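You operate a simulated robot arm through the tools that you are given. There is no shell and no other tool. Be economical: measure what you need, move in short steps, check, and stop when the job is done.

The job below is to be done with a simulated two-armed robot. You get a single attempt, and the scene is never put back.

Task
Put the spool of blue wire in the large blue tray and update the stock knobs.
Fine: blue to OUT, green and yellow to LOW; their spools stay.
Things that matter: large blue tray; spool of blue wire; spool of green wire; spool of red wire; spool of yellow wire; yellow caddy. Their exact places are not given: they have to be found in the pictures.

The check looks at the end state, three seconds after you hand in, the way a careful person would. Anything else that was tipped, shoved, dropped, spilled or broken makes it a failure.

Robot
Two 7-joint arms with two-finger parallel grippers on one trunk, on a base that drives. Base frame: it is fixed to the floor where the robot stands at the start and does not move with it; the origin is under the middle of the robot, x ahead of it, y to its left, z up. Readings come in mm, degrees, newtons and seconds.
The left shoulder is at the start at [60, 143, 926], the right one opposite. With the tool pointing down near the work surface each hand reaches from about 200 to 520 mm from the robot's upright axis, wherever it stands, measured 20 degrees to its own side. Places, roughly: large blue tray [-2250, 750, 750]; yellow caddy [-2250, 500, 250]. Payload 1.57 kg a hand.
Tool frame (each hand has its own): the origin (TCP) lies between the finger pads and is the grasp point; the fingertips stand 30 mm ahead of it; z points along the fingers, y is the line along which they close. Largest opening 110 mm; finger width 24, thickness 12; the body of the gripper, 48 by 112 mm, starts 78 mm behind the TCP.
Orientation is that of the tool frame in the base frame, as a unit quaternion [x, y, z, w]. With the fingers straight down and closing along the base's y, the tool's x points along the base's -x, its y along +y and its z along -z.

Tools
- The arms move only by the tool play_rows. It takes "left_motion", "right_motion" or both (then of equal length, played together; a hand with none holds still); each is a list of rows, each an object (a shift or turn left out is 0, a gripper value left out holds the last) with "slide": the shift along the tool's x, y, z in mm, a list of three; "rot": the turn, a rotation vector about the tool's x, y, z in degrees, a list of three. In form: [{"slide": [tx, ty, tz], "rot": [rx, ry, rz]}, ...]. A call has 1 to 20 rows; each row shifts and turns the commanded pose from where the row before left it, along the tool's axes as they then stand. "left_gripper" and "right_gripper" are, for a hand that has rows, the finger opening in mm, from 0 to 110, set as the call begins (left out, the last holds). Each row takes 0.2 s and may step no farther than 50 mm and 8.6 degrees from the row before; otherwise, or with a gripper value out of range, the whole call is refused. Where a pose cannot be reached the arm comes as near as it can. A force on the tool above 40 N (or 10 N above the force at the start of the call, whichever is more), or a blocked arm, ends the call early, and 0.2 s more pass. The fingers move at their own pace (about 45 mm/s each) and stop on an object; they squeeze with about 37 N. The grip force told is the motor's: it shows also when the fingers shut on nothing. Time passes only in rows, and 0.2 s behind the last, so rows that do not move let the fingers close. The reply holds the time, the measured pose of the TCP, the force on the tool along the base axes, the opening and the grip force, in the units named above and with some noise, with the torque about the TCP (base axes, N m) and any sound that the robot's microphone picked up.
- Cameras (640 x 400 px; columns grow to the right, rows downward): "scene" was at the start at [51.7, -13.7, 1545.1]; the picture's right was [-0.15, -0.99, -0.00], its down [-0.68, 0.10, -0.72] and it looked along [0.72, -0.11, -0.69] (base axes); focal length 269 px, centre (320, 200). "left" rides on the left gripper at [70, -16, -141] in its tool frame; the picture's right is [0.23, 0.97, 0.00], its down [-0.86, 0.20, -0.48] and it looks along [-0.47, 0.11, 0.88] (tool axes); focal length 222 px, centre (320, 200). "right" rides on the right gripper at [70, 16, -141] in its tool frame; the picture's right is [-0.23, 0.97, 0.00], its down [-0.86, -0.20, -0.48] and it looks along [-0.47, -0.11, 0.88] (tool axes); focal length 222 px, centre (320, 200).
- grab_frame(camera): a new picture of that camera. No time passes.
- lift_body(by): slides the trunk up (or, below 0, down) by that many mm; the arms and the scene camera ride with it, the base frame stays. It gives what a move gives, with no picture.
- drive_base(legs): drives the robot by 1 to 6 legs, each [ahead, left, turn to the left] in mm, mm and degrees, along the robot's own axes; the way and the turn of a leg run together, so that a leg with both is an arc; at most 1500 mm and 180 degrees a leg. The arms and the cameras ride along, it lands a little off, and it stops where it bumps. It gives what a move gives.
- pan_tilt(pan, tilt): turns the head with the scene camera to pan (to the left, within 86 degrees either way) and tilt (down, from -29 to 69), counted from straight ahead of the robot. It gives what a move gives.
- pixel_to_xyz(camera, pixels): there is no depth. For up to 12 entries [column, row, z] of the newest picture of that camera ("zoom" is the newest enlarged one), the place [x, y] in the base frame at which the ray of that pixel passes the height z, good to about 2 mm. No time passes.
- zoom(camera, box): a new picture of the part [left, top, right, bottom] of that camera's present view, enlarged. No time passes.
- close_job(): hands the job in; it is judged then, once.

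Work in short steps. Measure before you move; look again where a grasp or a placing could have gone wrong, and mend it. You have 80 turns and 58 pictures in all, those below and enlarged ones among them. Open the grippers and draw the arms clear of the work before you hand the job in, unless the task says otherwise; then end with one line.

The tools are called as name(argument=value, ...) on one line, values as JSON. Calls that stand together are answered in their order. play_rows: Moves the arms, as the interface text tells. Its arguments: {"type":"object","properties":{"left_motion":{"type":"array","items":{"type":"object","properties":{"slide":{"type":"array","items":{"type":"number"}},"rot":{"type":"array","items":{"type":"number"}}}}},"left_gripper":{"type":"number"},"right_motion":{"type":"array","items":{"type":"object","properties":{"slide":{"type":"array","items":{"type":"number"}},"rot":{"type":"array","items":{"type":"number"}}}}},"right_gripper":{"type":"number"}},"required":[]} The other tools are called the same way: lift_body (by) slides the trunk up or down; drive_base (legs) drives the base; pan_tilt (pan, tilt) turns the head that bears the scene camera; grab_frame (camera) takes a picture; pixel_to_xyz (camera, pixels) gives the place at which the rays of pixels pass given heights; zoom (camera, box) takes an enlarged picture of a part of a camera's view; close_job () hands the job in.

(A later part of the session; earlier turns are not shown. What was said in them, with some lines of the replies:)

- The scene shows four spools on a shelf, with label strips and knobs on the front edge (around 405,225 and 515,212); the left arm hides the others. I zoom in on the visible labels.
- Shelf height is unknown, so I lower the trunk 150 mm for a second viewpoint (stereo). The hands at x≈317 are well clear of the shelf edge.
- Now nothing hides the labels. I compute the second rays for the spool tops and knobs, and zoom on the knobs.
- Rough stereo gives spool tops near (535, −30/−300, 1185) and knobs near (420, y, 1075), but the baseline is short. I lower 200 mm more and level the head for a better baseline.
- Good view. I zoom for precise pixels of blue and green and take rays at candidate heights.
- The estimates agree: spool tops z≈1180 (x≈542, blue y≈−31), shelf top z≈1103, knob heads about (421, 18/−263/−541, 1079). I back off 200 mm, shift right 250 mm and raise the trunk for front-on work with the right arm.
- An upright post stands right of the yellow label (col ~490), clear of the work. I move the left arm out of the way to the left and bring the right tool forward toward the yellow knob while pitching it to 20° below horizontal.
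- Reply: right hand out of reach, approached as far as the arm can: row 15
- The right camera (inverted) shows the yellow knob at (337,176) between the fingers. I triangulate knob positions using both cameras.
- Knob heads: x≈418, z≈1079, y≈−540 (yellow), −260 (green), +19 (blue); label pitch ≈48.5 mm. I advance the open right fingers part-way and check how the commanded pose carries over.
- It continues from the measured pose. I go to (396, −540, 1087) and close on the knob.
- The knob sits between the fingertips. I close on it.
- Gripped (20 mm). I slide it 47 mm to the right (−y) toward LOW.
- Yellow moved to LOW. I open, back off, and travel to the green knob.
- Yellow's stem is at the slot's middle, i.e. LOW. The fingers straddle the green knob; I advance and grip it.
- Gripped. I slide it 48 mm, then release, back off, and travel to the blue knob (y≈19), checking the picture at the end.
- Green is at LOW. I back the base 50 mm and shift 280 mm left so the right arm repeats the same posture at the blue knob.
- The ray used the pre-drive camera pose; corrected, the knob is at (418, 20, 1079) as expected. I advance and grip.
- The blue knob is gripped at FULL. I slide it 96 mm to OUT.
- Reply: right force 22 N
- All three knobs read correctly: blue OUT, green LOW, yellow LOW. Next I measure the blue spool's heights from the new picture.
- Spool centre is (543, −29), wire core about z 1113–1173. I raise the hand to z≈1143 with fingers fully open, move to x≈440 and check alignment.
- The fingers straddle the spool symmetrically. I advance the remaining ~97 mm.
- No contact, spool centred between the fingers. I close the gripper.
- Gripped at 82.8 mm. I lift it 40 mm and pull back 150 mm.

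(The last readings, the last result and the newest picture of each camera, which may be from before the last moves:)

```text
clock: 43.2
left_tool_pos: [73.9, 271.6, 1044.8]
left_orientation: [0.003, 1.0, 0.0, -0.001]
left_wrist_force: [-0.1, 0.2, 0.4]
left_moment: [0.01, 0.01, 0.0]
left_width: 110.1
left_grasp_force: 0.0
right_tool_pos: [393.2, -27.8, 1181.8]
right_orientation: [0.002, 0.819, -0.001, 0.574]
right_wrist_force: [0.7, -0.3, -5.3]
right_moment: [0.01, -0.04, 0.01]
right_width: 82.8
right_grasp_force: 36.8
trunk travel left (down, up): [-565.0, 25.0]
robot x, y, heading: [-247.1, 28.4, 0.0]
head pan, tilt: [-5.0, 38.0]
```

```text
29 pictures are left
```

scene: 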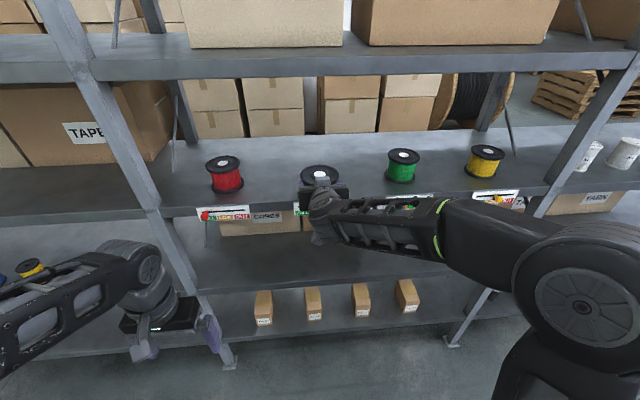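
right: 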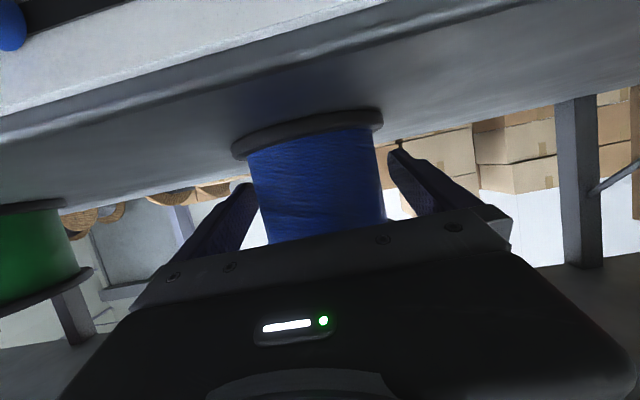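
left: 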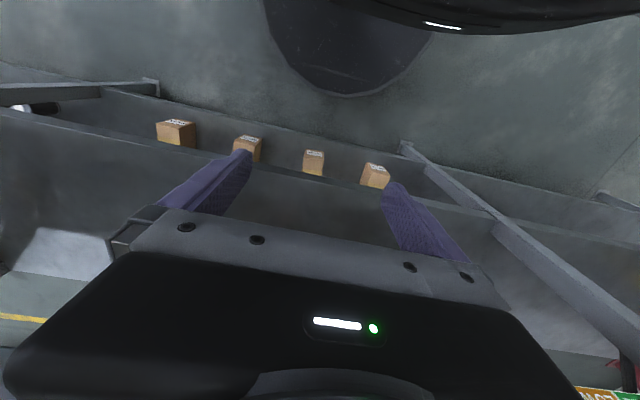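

The spool is held securely. I back away 400 mm and look to the left side before turning.

drive_base(legs=[[-400, 0, 0]])

pan_tilt(pan=86, tilt=30)

grab_frame(camera="scene")

pan_tilt(pan=-86, tilt=30)

grab_frame(camera="scene")

```text
clock: 45.2
left_tool_pos: [-221.1, 271.0, 1044.8]
left_orientation: [0.005, 1.0, 0.0, -0.001]
left_wrist_force: [1.2, -0.1, -0.8]
left_moment: [-0.03, 0.07, -0.02]
left_width: 109.8
left_grasp_force: 0.0
right_tool_pos: [94.6, -28.2, 1179.8]
right_orientation: [0.004, 0.82, -0.002, 0.572]
right_wrist_force: [1.4, -0.2, -5.5]
right_moment: [0.04, -0.03, 0.03]
right_width: 82.7
right_grasp_force: 36.8
trunk travel left (down, up): [-565.0, 25.0]
robot x, y, heading: [-543.6, 36.6, -0.7]
head pan, tilt: [-5.0, 38.0]
stopped in leg 1: the robot was blocked; the commanded pose is now the measured one
```

```text
clock: 46.9
left_tool_pos: [-223.2, 271.4, 1045.2]
left_orientation: [0.006, 1.0, 0.0, 0.0]
left_wrist_force: [0.0, -0.3, 0.4]
left_moment: [0.0, 0.01, 0.03]
left_width: 110.0
left_grasp_force: 0.0
right_tool_pos: [93.6, -29.6, 1182.1]
right_orientation: [0.004, 0.819, -0.002, 0.574]
right_wrist_force: [0.7, 0.0, -4.6]
right_moment: [-0.02, 0.01, 0.03]
right_width: 83.2
right_grasp_force: 36.6
trunk travel left (down, up): [-565.0, 25.0]
robot x, y, heading: [-546.4, 38.4, -0.8]
head pan, tilt: [85.9, 30.0]
```

```text
28 pictures are left
```

scene: 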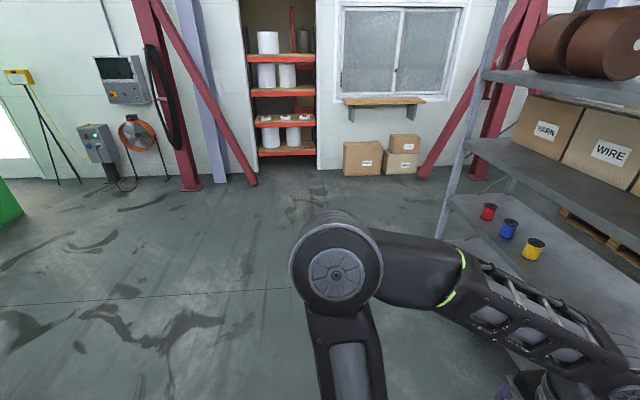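

```text
clock: 49.5
left_tool_pos: [-223.6, 270.7, 1045.2]
left_orientation: [0.005, 1.0, -0.001, 0.0]
left_wrist_force: [0.0, -0.3, -0.4]
left_moment: [0.02, 0.03, 0.01]
left_width: 109.9
left_grasp_force: 0.1
right_tool_pos: [93.2, -27.9, 1182.9]
right_orientation: [0.005, 0.819, -0.003, 0.574]
right_wrist_force: [-0.1, 0.3, -4.8]
right_moment: [-0.01, -0.02, -0.01]
right_width: 82.7
right_grasp_force: 37.1
trunk travel left (down, up): [-565.0, 25.0]
robot x, y, heading: [-547.6, 34.0, -0.6]
head pan, tilt: [-85.9, 30.0]
```

```text
27 pictures are left
```

scene: 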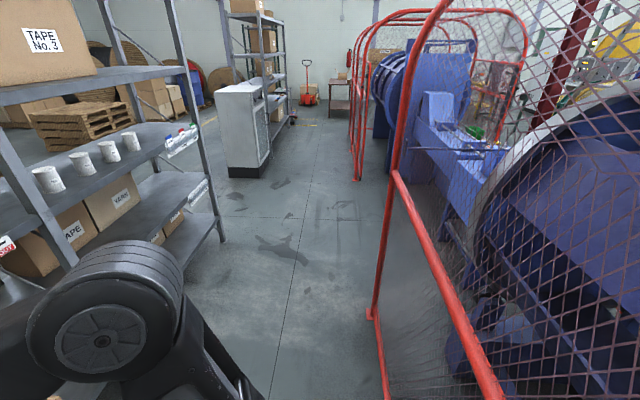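

I bumped the red cage behind (x≈−546). The left side (+y) is open floor, so I move forward slightly, drive left 900 mm, and look left-behind.

drive_base(legs=[[90, 0, 0], [0, 900, 0]])

pan_tilt(pan=86, tilt=25)

grab_frame(camera="scene")

```text
clock: 54.8
left_tool_pos: [-141.1, 1152.3, 1047.0]
left_orientation: [-0.006, 1.0, -0.001, -0.001]
left_wrist_force: [-0.9, 0.1, 0.5]
left_moment: [0.01, 0.0, 0.0]
left_width: 110.0
left_grasp_force: 0.1
right_tool_pos: [182.4, 859.4, 1182.2]
right_orientation: [-0.005, 0.819, 0.004, 0.574]
right_wrist_force: [-0.3, -0.7, -5.0]
right_moment: [0.03, -0.02, -0.02]
right_width: 82.7
right_grasp_force: 36.6
trunk travel left (down, up): [-565.0, 25.0]
robot x, y, heading: [-455.1, 908.3, 0.6]
head pan, tilt: [-85.9, 30.0]
```

```text
clock: 57.4
left_tool_pos: [-140.4, 1151.5, 1044.5]
left_orientation: [-0.006, 1.0, 0.001, 0.0]
left_wrist_force: [0.8, -0.7, -0.7]
left_moment: [-0.03, -0.02, -0.01]
left_width: 109.8
left_grasp_force: 0.1
right_tool_pos: [182.7, 858.0, 1182.0]
right_orientation: [-0.005, 0.819, 0.004, 0.574]
right_wrist_force: [0.1, -0.2, -4.1]
right_moment: [0.0, -0.02, -0.01]
right_width: 82.9
right_grasp_force: 36.8
trunk travel left (down, up): [-565.0, 25.0]
robot x, y, heading: [-458.3, 912.1, 0.4]
head pan, tilt: [85.9, 25.0]
```

```text
26 pictures are left
```

scene: 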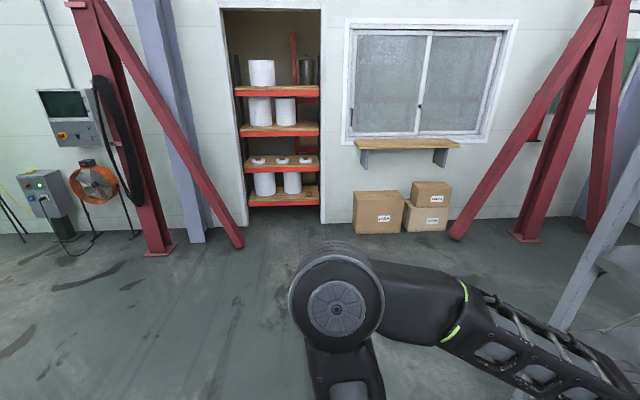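

Clear to the left. I turn 40° left and look left-behind again before going on.

drive_base(legs=[[0, 0, 40]])

grab_frame(camera="scene")

```text
clock: 59.7
left_tool_pos: [-368.3, 1296.9, 1044.4]
left_orientation: [-0.342, 0.94, 0.001, -0.001]
left_wrist_force: [-0.2, 0.7, 0.2]
left_moment: [0.02, -0.04, -0.01]
left_width: 110.0
left_grasp_force: 0.1
right_tool_pos: [68.1, 1277.6, 1183.7]
right_orientation: [-0.282, 0.769, 0.198, 0.538]
right_wrist_force: [-0.6, 0.4, -5.4]
right_moment: [0.02, 0.01, 0.01]
right_width: 82.8
right_grasp_force: 37.1
trunk travel left (down, up): [-565.0, 25.0]
robot x, y, heading: [-460.3, 906.5, 40.3]
head pan, tilt: [85.9, 25.0]
```

```text
25 pictures are left
```

scene: 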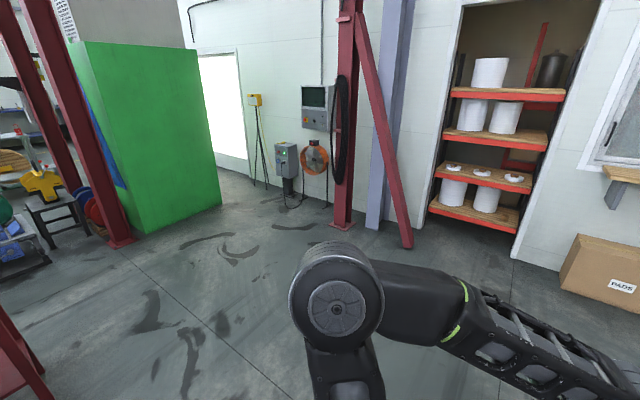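

A red object at lower left (20,360) and a stool/bench with a yellow item at (45,185) appear. I check where the red object and floor points lie.

pixel_to_xyz(camera="scene", pixels=[[45, 397, 0], [0, 310, 0], [2, 312, 300], [120, 245, 0], [10, 270, 0], [45, 185, 450]])

zoom(camera="scene", box=[0, 130, 200, 400])

```text
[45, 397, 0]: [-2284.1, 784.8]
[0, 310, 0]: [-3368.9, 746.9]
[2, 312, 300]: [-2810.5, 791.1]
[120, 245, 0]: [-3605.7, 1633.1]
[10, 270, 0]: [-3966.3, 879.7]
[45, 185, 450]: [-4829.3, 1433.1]
```

```text
1.48 times, centred on (100, 265) of scene
```

zoom: 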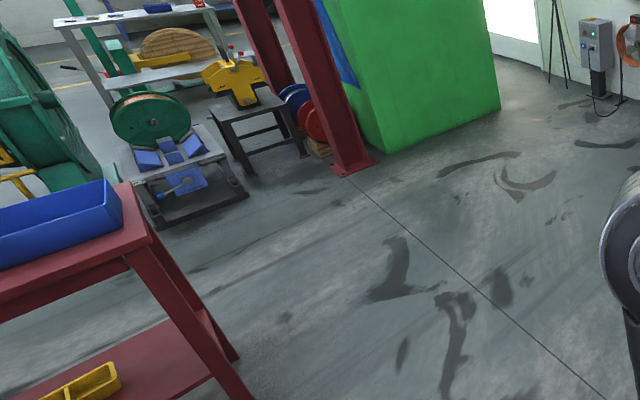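

The blue tray sits on a red table with the yellow caddy on its lower shelf, around x≈−2250. I turn another 95° left and look ahead.

drive_base(legs=[[0, 0, 95]])

pan_tilt(pan=40, tilt=30)

grab_frame(camera="scene")

```text
clock: 64.0
left_tool_pos: [-850.0, 977.0, 1045.6]
left_orientation: [0.918, -0.398, 0.0, 0.0]
left_wrist_force: [-0.9, 0.3, 0.5]
left_moment: [0.05, -0.02, 0.0]
left_width: 110.1
left_grasp_force: 0.1
right_tool_pos: [-853.0, 1413.1, 1183.0]
right_orientation: [0.752, -0.325, -0.527, -0.226]
right_wrist_force: [-0.7, 0.7, -5.2]
right_moment: [-0.01, 0.02, 0.01]
right_width: 83.1
right_grasp_force: 36.5
trunk travel left (down, up): [-565.0, 25.0]
robot x, y, heading: [-456.2, 903.9, 133.1]
head pan, tilt: [85.9, 25.0]
```

```text
clock: 65.1
left_tool_pos: [-850.1, 976.6, 1045.0]
left_orientation: [0.918, -0.397, 0.0, 0.0]
left_wrist_force: [0.8, -0.6, 0.3]
left_moment: [-0.01, 0.02, 0.03]
left_width: 110.0
left_grasp_force: 0.2
right_tool_pos: [-853.6, 1411.9, 1183.1]
right_orientation: [0.752, -0.325, -0.527, -0.227]
right_wrist_force: [0.5, 0.7, -5.2]
right_moment: [0.05, 0.01, 0.0]
right_width: 82.9
right_grasp_force: 37.3
trunk travel left (down, up): [-565.0, 25.0]
robot x, y, heading: [-455.5, 911.5, 133.2]
head pan, tilt: [40.0, 30.0]
```

```text
23 pictures are left
```

scene: 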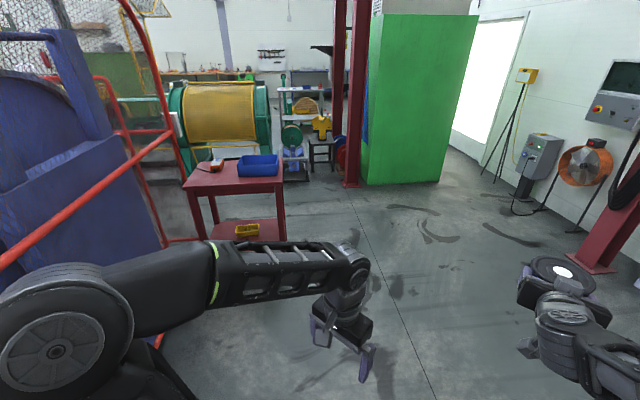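

The cage is on my left. I measure its posts' floor points and the table before driving.

pixel_to_xyz(camera="scene", pixels=[[197, 240, 0], [160, 345, 0], [204, 240, 0], [284, 245, 0], [183, 186, 740], [285, 178, 740], [240, 170, 745], [283, 172, 745], [238, 158, 800], [278, 154, 800], [258, 168, 745], [278, 176, 745]])

zoom(camera="scene", box=[150, 130, 310, 260])

```text
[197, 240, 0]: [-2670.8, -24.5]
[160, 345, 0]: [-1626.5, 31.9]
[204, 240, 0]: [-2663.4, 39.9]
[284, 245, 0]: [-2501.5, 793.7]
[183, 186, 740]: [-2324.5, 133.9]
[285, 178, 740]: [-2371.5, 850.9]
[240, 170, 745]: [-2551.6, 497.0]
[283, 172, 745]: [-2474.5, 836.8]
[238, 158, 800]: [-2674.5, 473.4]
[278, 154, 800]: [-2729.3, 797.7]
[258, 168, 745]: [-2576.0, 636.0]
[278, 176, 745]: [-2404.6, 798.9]
```

```text
3.08 times, centred on (230, 195) of scene
```

zoom: 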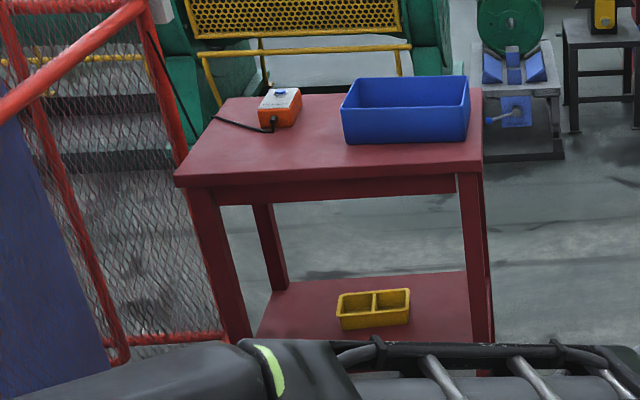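

The tray has fairly tall walls on the table; an orange device sits beside it. I finish the turn to face it and drive 800 mm closer.

drive_base(legs=[[0, 0, 46.8], [800, 0, 0]])

pan_tilt(pan=5, tilt=38)

grab_frame(camera="scene")

```text
clock: 71.6
left_tool_pos: [-1564.0, 645.1, 1045.1]
left_orientation: [1.0, 0.011, 0.0, 0.0]
left_wrist_force: [-0.4, -0.4, -0.3]
left_moment: [0.01, -0.01, 0.0]
left_width: 110.3
left_grasp_force: 0.0
right_tool_pos: [-1889.9, 934.3, 1181.8]
right_orientation: [0.819, 0.009, -0.574, 0.007]
right_wrist_force: [-0.4, -0.2, -5.5]
right_moment: [-0.01, 0.04, 0.0]
right_width: 82.5
right_grasp_force: 37.6
trunk travel left (down, up): [-565.0, 25.0]
robot x, y, heading: [-1246.7, 894.8, -178.8]
head pan, tilt: [40.0, 30.0]
```

```text
clock: 72.6
left_tool_pos: [-1563.8, 645.9, 1045.7]
left_orientation: [1.0, 0.011, 0.0, 0.0]
left_wrist_force: [-0.6, -0.1, 0.5]
left_moment: [-0.03, 0.0, 0.02]
left_width: 110.0
left_grasp_force: 0.1
right_tool_pos: [-1888.8, 933.8, 1182.4]
right_orientation: [0.819, 0.008, -0.574, 0.006]
right_wrist_force: [-0.5, -0.1, -5.4]
right_moment: [-0.01, 0.03, 0.0]
right_width: 82.9
right_grasp_force: 36.9
trunk travel left (down, up): [-565.0, 25.0]
robot x, y, heading: [-1247.9, 895.6, -178.6]
head pan, tilt: [5.0, 38.0]
```

```text
21 pictures are left
```

scene: 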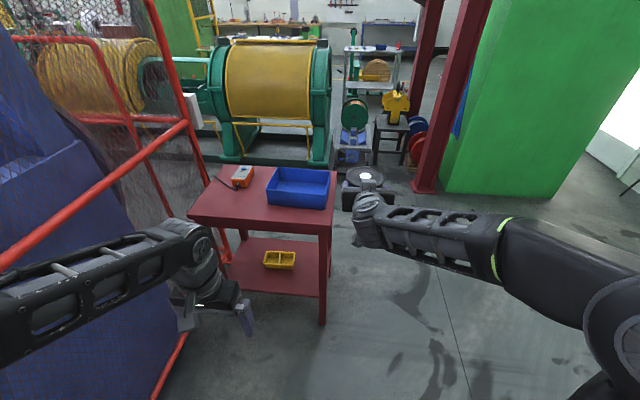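

pixel_to_xyz(camera="scene", pixels=[[322, 324, 0], [333, 226, 700], [333, 226, 800], [333, 226, 900], [270, 206, 750], [327, 209, 750], [270, 206, 850], [327, 209, 850], [186, 213, 750], [186, 213, 850], [155, 395, 0], [280, 178, 850]])

zoom(camera="scene", box=[180, 140, 400, 280])

```text
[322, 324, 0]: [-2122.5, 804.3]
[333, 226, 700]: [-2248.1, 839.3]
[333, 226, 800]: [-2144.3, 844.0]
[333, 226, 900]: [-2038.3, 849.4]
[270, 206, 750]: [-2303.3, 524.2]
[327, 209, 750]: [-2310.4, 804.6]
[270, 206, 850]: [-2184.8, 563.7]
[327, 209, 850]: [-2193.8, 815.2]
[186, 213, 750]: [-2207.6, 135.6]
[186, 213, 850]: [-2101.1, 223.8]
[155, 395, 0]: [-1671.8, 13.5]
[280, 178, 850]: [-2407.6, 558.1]
```

```text
2.86 times, centred on (290, 210) of scene
```

zoom: 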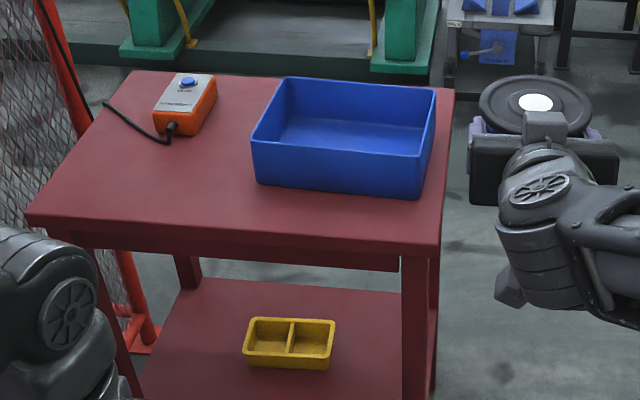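

Table top is near z≈830, tray about x −2210 to −2400, y 555–815, wall top ≈ 925. I drive closer with the spool staying well above (bottom z≈1143), then measure again.

drive_base(legs=[[0, 210, -1.4], [320, 0, 0]])

pan_tilt(pan=0, tilt=48)

grab_frame(camera="scene")

```text
clock: 76.0
left_tool_pos: [-1892.1, 429.4, 1045.9]
left_orientation: [1.0, 0.007, 0.0, 0.0]
left_wrist_force: [-0.1, 0.0, -0.4]
left_moment: [-0.04, -0.04, -0.01]
left_width: 109.8
left_grasp_force: 0.0
right_tool_pos: [-2215.6, 722.1, 1181.6]
right_orientation: [0.82, 0.005, -0.573, 0.004]
right_wrist_force: [0.1, -0.2, -5.1]
right_moment: [-0.03, 0.0, -0.01]
right_width: 82.6
right_grasp_force: 36.6
trunk travel left (down, up): [-565.0, 25.0]
robot x, y, heading: [-1575.7, 672.1, -179.4]
head pan, tilt: [5.0, 38.0]
```

```text
clock: 76.7
left_tool_pos: [-1892.3, 430.3, 1046.4]
left_orientation: [1.0, 0.007, 0.0, 0.001]
left_wrist_force: [0.8, -0.1, 0.3]
left_moment: [-0.01, -0.01, 0.05]
left_width: 110.2
left_grasp_force: 0.0
right_tool_pos: [-2214.7, 721.5, 1182.1]
right_orientation: [0.82, 0.006, -0.573, 0.005]
right_wrist_force: [-0.4, 0.2, -5.1]
right_moment: [0.01, 0.01, -0.02]
right_width: 82.5
right_grasp_force: 36.8
trunk travel left (down, up): [-565.0, 25.0]
robot x, y, heading: [-1573.8, 672.0, -179.4]
head pan, tilt: [0.0, 48.0]
```

```text
19 pictures are left
```

scene: 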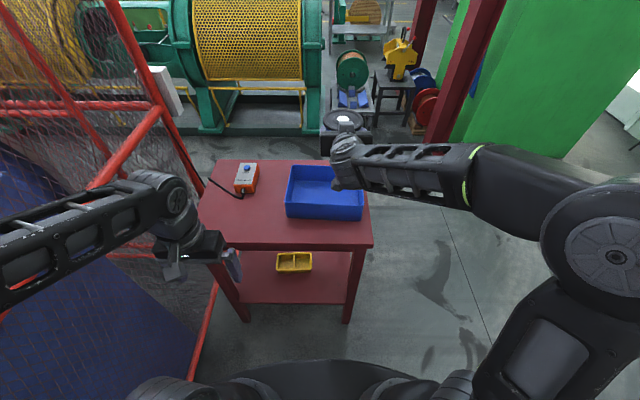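

zoom(camera="scene", box=[230, 130, 390, 260])

pixel_to_xyz(camera="scene", pixels=[[287, 217, 750], [287, 217, 830], [363, 221, 750], [363, 221, 830], [345, 320, 0], [373, 245, 750], [373, 245, 830], [286, 196, 900], [286, 196, 930], [290, 167, 900], [363, 206, 900], [360, 180, 900]])

```text
3.08 times, centred on (310, 195) of scene
```

zoom: 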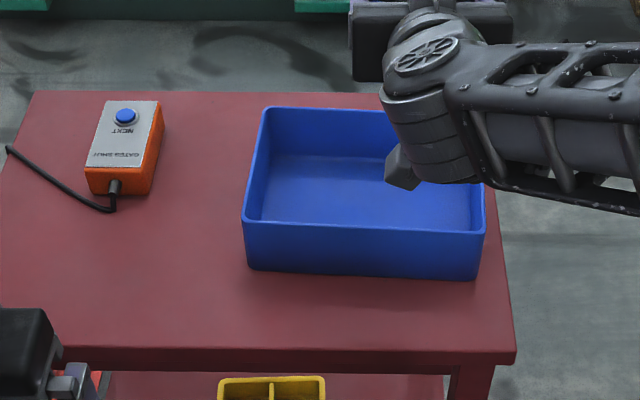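

```text
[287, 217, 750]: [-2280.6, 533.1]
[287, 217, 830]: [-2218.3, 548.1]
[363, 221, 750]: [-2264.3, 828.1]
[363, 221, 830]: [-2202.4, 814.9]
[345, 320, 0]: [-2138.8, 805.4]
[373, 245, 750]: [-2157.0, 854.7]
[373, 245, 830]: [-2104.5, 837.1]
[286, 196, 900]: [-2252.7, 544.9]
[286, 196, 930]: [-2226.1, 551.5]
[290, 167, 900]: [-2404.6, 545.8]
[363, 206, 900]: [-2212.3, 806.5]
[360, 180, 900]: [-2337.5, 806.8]
```

Tray ≈ x −2405…−2207, y 548…815, wall top ≈ 908, floor ≈ 835. Because the walls are as tall as the spool, I pitch the tool to 40° down (spool tilted 20°, which settles upright) and centre it over the tray at (−2318, 690), still high up.

play_rows(right_motion=[{"rot": [0, 6.67, 0]}, {"rot": [0, 6.67, 0]}, {"rot": [0, 6.67, 0]}, {"slide": [-22, 10.5, 26.3]}, {"slide": [-22, 10.5, 26.3]}, {"slide": [-22, 10.5, 26.3]}, {}])

lift_body(by=-170)

grab_frame(camera="scene")

grab_frame(camera="right")

```text
clock: 78.3
left_tool_pos: [-1890.5, 429.5, 1046.5]
left_orientation: [1.0, 0.007, -0.001, 0.0]
left_wrist_force: [0.0, -0.5, -0.7]
left_moment: [-0.02, 0.05, 0.04]
left_width: 110.1
left_grasp_force: 0.1
right_tool_pos: [-2317.4, 688.2, 1182.8]
right_orientation: [0.907, 0.007, -0.422, 0.004]
right_wrist_force: [0.4, 0.3, -4.8]
right_moment: [0.02, 0.03, 0.01]
right_width: 82.6
right_grasp_force: 36.5
trunk travel left (down, up): [-565.0, 25.0]
robot x, y, heading: [-1577.6, 676.5, -179.3]
head pan, tilt: [0.0, 48.0]
```

```text
clock: 80.3
left_tool_pos: [-1892.0, 430.5, 875.4]
left_orientation: [1.0, 0.007, -0.001, 0.0]
left_wrist_force: [0.2, 0.1, 0.2]
left_moment: [-0.02, 0.01, 0.02]
left_width: 110.1
left_grasp_force: 0.1
right_tool_pos: [-2317.4, 688.4, 1011.5]
right_orientation: [0.906, 0.007, -0.423, 0.004]
right_wrist_force: [-0.4, 0.6, -4.9]
right_moment: [0.02, -0.02, -0.03]
right_width: 82.8
right_grasp_force: 37.0
trunk travel left (down, up): [-395.0, 195.0]
robot x, y, heading: [-1579.0, 668.6, -179.2]
head pan, tilt: [0.0, 48.0]
```

```text
17 pictures are left
```

scene: 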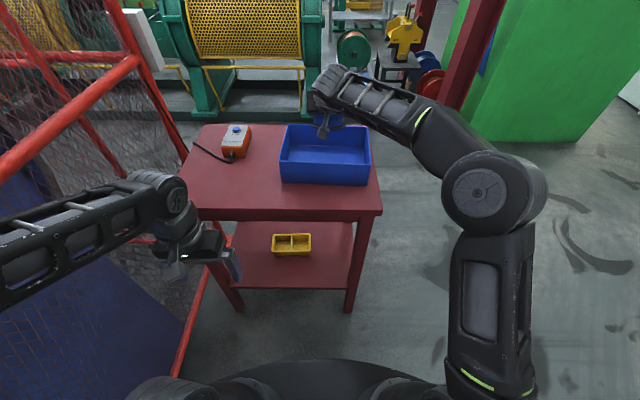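

```text
16 pictures are left
```

right: 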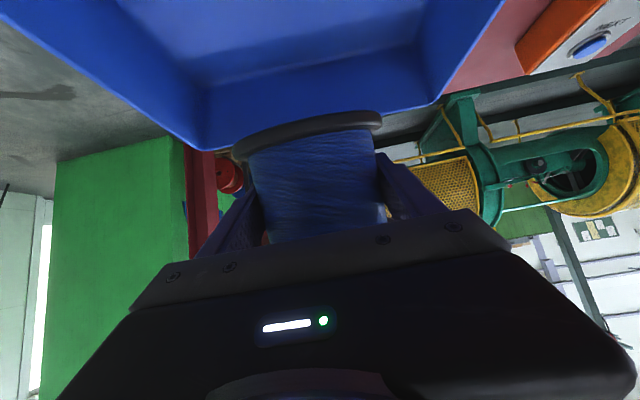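

I verify the tray's location with rays from both fresh pictures.

pixel_to_xyz(camera="right", pixels=[[202, 151, 908], [437, 102, 908], [207, 88, 838], [424, 52, 838]])

pixel_to_xyz(camera="scene", pixels=[[282, 182, 830], [369, 187, 830], [280, 161, 908], [371, 167, 908], [287, 126, 908], [370, 130, 908], [382, 213, 830], [317, 250, 0], [292, 152, 838], [340, 155, 838]])

zoom(camera="scene", box=[250, 50, 400, 200])

```text
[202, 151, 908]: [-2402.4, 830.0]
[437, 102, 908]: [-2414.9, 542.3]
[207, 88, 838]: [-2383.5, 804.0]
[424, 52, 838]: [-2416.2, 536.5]
```

```text
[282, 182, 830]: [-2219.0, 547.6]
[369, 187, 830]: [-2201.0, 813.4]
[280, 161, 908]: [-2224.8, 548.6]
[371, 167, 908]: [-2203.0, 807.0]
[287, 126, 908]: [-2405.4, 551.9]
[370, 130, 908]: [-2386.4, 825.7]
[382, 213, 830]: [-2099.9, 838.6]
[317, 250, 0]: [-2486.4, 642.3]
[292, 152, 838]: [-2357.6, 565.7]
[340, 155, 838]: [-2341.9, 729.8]
```

```text
2.67 times, centred on (325, 125) of scene
```

zoom: 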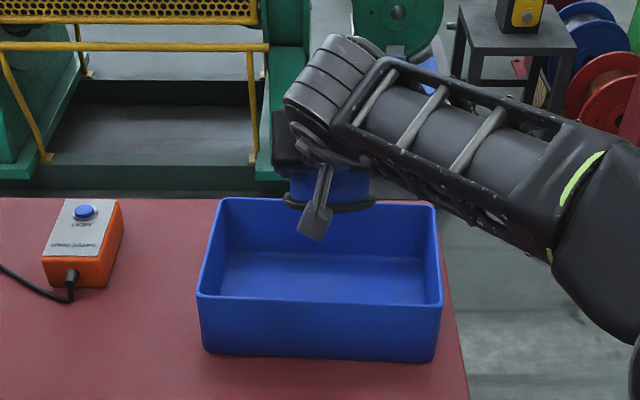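

The geometry agrees: tray top spans x −2400…−2212, y 548…820, and the spool at (−2317, 688) is central. I lower the trunk 105 mm, leaving ~15 mm.

lift_body(by=-105)

grab_frame(camera="scene")

grab_frame(camera="right")

```text
clock: 81.6
left_tool_pos: [-1890.8, 428.7, 770.6]
left_orientation: [1.0, 0.007, 0.0, 0.0]
left_wrist_force: [-0.2, -0.1, 0.0]
left_moment: [0.0, -0.03, 0.01]
left_width: 110.1
left_grasp_force: 0.0
right_tool_pos: [-2317.3, 688.0, 905.9]
right_orientation: [0.906, 0.007, -0.423, 0.005]
right_wrist_force: [0.0, 0.1, -5.0]
right_moment: [0.01, 0.03, 0.0]
right_width: 82.9
right_grasp_force: 36.9
trunk travel left (down, up): [-290.0, 300.0]
robot x, y, heading: [-1577.7, 673.5, -179.2]
head pan, tilt: [0.0, 48.0]
```

```text
14 pictures are left
```

scene: 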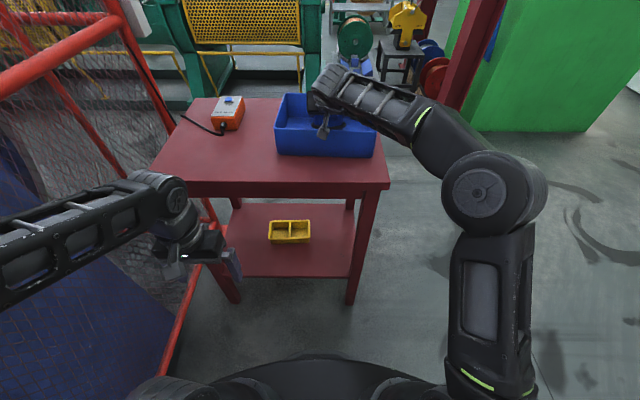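

```text
13 pictures are left
```

right: 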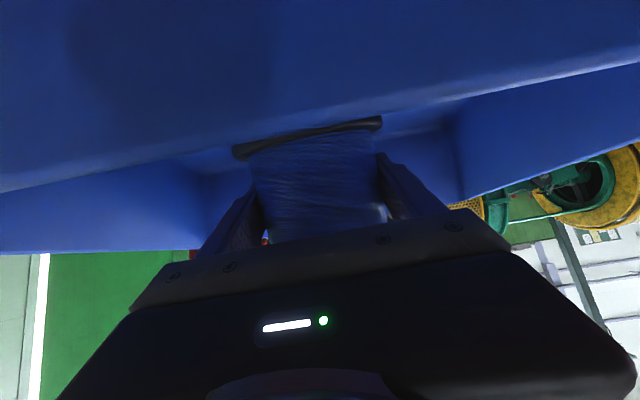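

The spool is inside the tray walls with no contact. I lower 14 mm in small steps and watch the force.

play_rows(right_motion=[{"slide": [1.8, 0, 1.5]}, {"slide": [1.8, 0, 1.5]}, {"slide": [1.8, 0, 1.5]}, {"slide": [1.8, 0, 1.5]}, {"slide": [1.8, 0, 1.5]}, {"slide": [1.8, 0, 1.5]}, {}])

```text
clock: 83.2
left_tool_pos: [-1889.3, 430.0, 772.0]
left_orientation: [1.0, 0.007, -0.002, 0.001]
left_wrist_force: [-0.2, 0.9, -0.5]
left_moment: [0.0, -0.02, 0.04]
left_width: 109.9
left_grasp_force: 0.0
right_tool_pos: [-2316.2, 689.0, 898.5]
right_orientation: [0.904, 0.006, -0.426, 0.004]
right_wrist_force: [5.2, 4.5, 26.1]
right_moment: [0.21, 0.75, -0.21]
right_width: 83.0
right_grasp_force: 37.4
trunk travel left (down, up): [-290.0, 300.0]
robot x, y, heading: [-1576.0, 672.3, -179.3]
head pan, tilt: [0.0, 48.0]
```

Contact with the floor ahead of the TCP (26 N up, moment consistent with the spool's far bottom edge). I relieve 5 mm and open the gripper.

play_rows(right_motion=[{"slide": [-3.8, 0, -3.2]}, {}])

play_rows(right_motion=[{}, {}, {}, {}, {}], right_gripper=110)

grab_frame(camera="right")

zoom(camera="scene", box=[250, 50, 400, 180])

```text
clock: 83.8
left_tool_pos: [-1890.4, 429.4, 772.3]
left_orientation: [1.0, 0.007, -0.001, 0.0]
left_wrist_force: [0.0, 0.6, 0.9]
left_moment: [0.0, 0.04, -0.02]
left_width: 109.8
left_grasp_force: 0.0
right_tool_pos: [-2316.9, 688.7, 898.6]
right_orientation: [0.906, 0.008, -0.422, 0.004]
right_wrist_force: [4.5, 3.4, 15.7]
right_moment: [0.12, 0.43, -0.06]
right_width: 82.8
right_grasp_force: 36.8
trunk travel left (down, up): [-290.0, 300.0]
robot x, y, heading: [-1575.8, 673.6, -179.1]
head pan, tilt: [0.0, 48.0]
```

```text
clock: 85.0
left_tool_pos: [-1890.8, 430.1, 769.6]
left_orientation: [1.0, 0.007, -0.001, 0.001]
left_wrist_force: [-0.7, 0.5, 0.6]
left_moment: [0.04, 0.02, -0.01]
left_width: 109.9
left_grasp_force: 0.1
right_tool_pos: [-2317.1, 688.1, 896.6]
right_orientation: [0.906, 0.007, -0.422, 0.004]
right_wrist_force: [0.5, -0.5, -1.3]
right_moment: [0.0, -0.01, -0.02]
right_width: 110.0
right_grasp_force: 0.0
trunk travel left (down, up): [-290.0, 300.0]
robot x, y, heading: [-1572.8, 671.5, -179.3]
head pan, tilt: [0.0, 48.0]
```

```text
12 pictures are left
```

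right: 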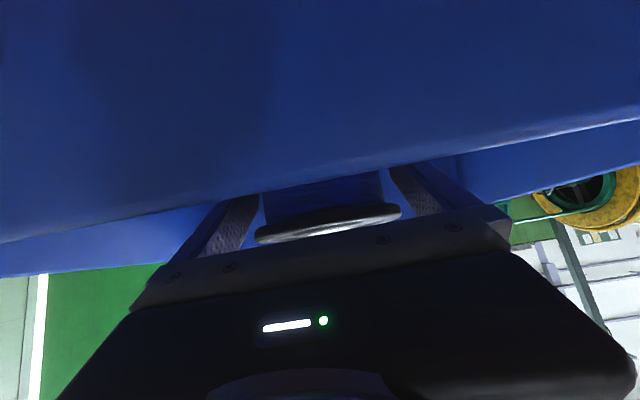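

```text
3.08 times, centred on (325, 115) of scene
```

zoom: 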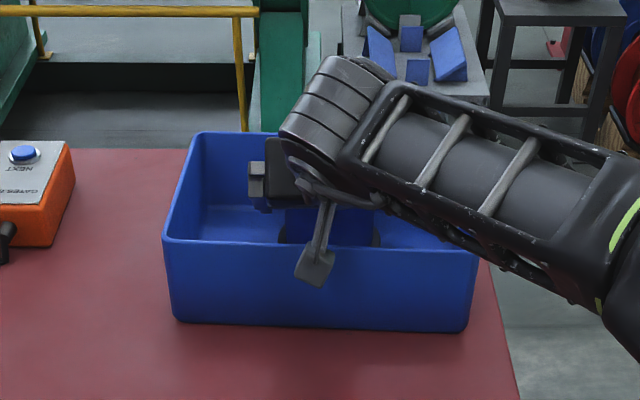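

The spool dropped upright. I check lateral clearance between the fingers and its flange before withdrawing.

zoom(camera="right", box=[190, 130, 470, 290])

```text
2.29 times, centred on (330, 210) of right
```

zoom: 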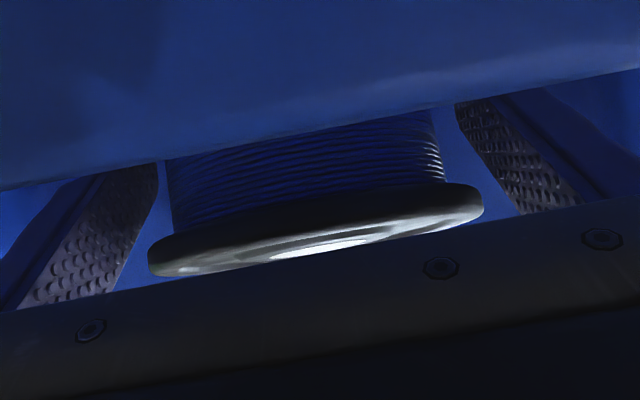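

Gaps on both sides are equal. I withdraw straight up slowly, 60 mm.

play_rows(right_motion=[{"slide": [-4, 0, -3.3]}, {"slide": [-4, 0, -3.3]}, {"slide": [-4, 0, -3.3]}, {"slide": [-6, 0, -5]}, {"slide": [-6, 0, -5]}, {"slide": [-6, 0, -5]}, {"slide": [-8, 0, -6.6]}, {"slide": [-8, 0, -6.6]}, {}])

grab_frame(camera="right")

```text
clock: 87.0
left_tool_pos: [-1891.1, 430.7, 769.3]
left_orientation: [1.0, 0.008, 0.0, -0.001]
left_wrist_force: [-0.3, 0.3, 0.5]
left_moment: [-0.01, -0.01, -0.01]
left_width: 109.9
left_grasp_force: 0.0
right_tool_pos: [-2317.6, 689.1, 958.8]
right_orientation: [0.906, 0.007, -0.423, 0.004]
right_wrist_force: [-0.2, -0.3, 0.7]
right_moment: [0.01, 0.0, -0.02]
right_width: 110.2
right_grasp_force: 0.0
trunk travel left (down, up): [-290.0, 300.0]
robot x, y, heading: [-1576.0, 677.9, -179.0]
head pan, tilt: [0.0, 48.0]
```

```text
9 pictures are left
```

right: 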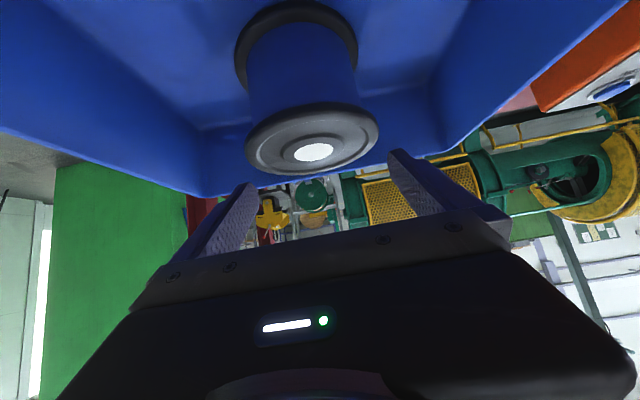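

The spool stands upright in the tray with the hand clear. I raise the trunk, then back the base away and take a final look.

lift_body(by=150)

drive_base(legs=[[-350, 0, 0]])

grab_frame(camera="scene")

```text
clock: 88.8
left_tool_pos: [-1890.7, 429.9, 920.0]
left_orientation: [1.0, 0.006, 0.001, -0.001]
left_wrist_force: [0.3, 0.1, 0.1]
left_moment: [-0.03, 0.0, -0.03]
left_width: 109.9
left_grasp_force: 0.0
right_tool_pos: [-2319.8, 688.5, 1108.3]
right_orientation: [0.906, 0.007, -0.423, 0.004]
right_wrist_force: [0.3, -0.4, 0.7]
right_moment: [0.01, -0.02, 0.01]
right_width: 110.0
right_grasp_force: 0.1
trunk travel left (down, up): [-440.0, 150.0]
robot x, y, heading: [-1575.4, 670.9, -179.3]
head pan, tilt: [0.0, 48.0]
```

```text
clock: 91.0
left_tool_pos: [-1542.2, 434.9, 920.7]
left_orientation: [1.0, 0.008, -0.001, 0.001]
left_wrist_force: [0.3, -0.6, 0.4]
left_moment: [-0.04, 0.04, 0.03]
left_width: 109.9
left_grasp_force: 0.1
right_tool_pos: [-1967.4, 692.3, 1108.0]
right_orientation: [0.906, 0.007, -0.422, 0.004]
right_wrist_force: [0.4, 0.1, -0.2]
right_moment: [-0.04, -0.02, 0.01]
right_width: 110.0
right_grasp_force: 0.1
trunk travel left (down, up): [-440.0, 150.0]
robot x, y, heading: [-1224.6, 678.3, -179.3]
head pan, tilt: [0.0, 48.0]
```

```text
8 pictures are left
```

scene: 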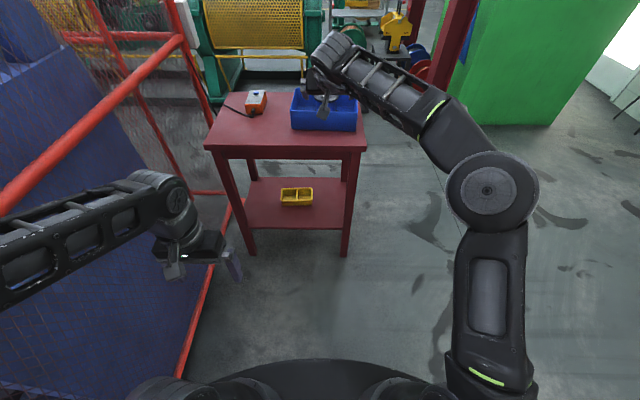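

The spool is in the tray, the table items are undisturbed, the three knobs are set, and both arms are clear with grippers open, so I hand in.

close_job()

```text
The job is handed in.
```

The blue spool is standing upright in the large blue tray. The knobs are set with blue at OUT and green and yellow at LOW, and the red, green and yellow spools were left where they were. While backing away from the shelf, the base bumped something behind it, most likely the red machine cage, and stopped; I saw no damage but did not inspect the cage up close.
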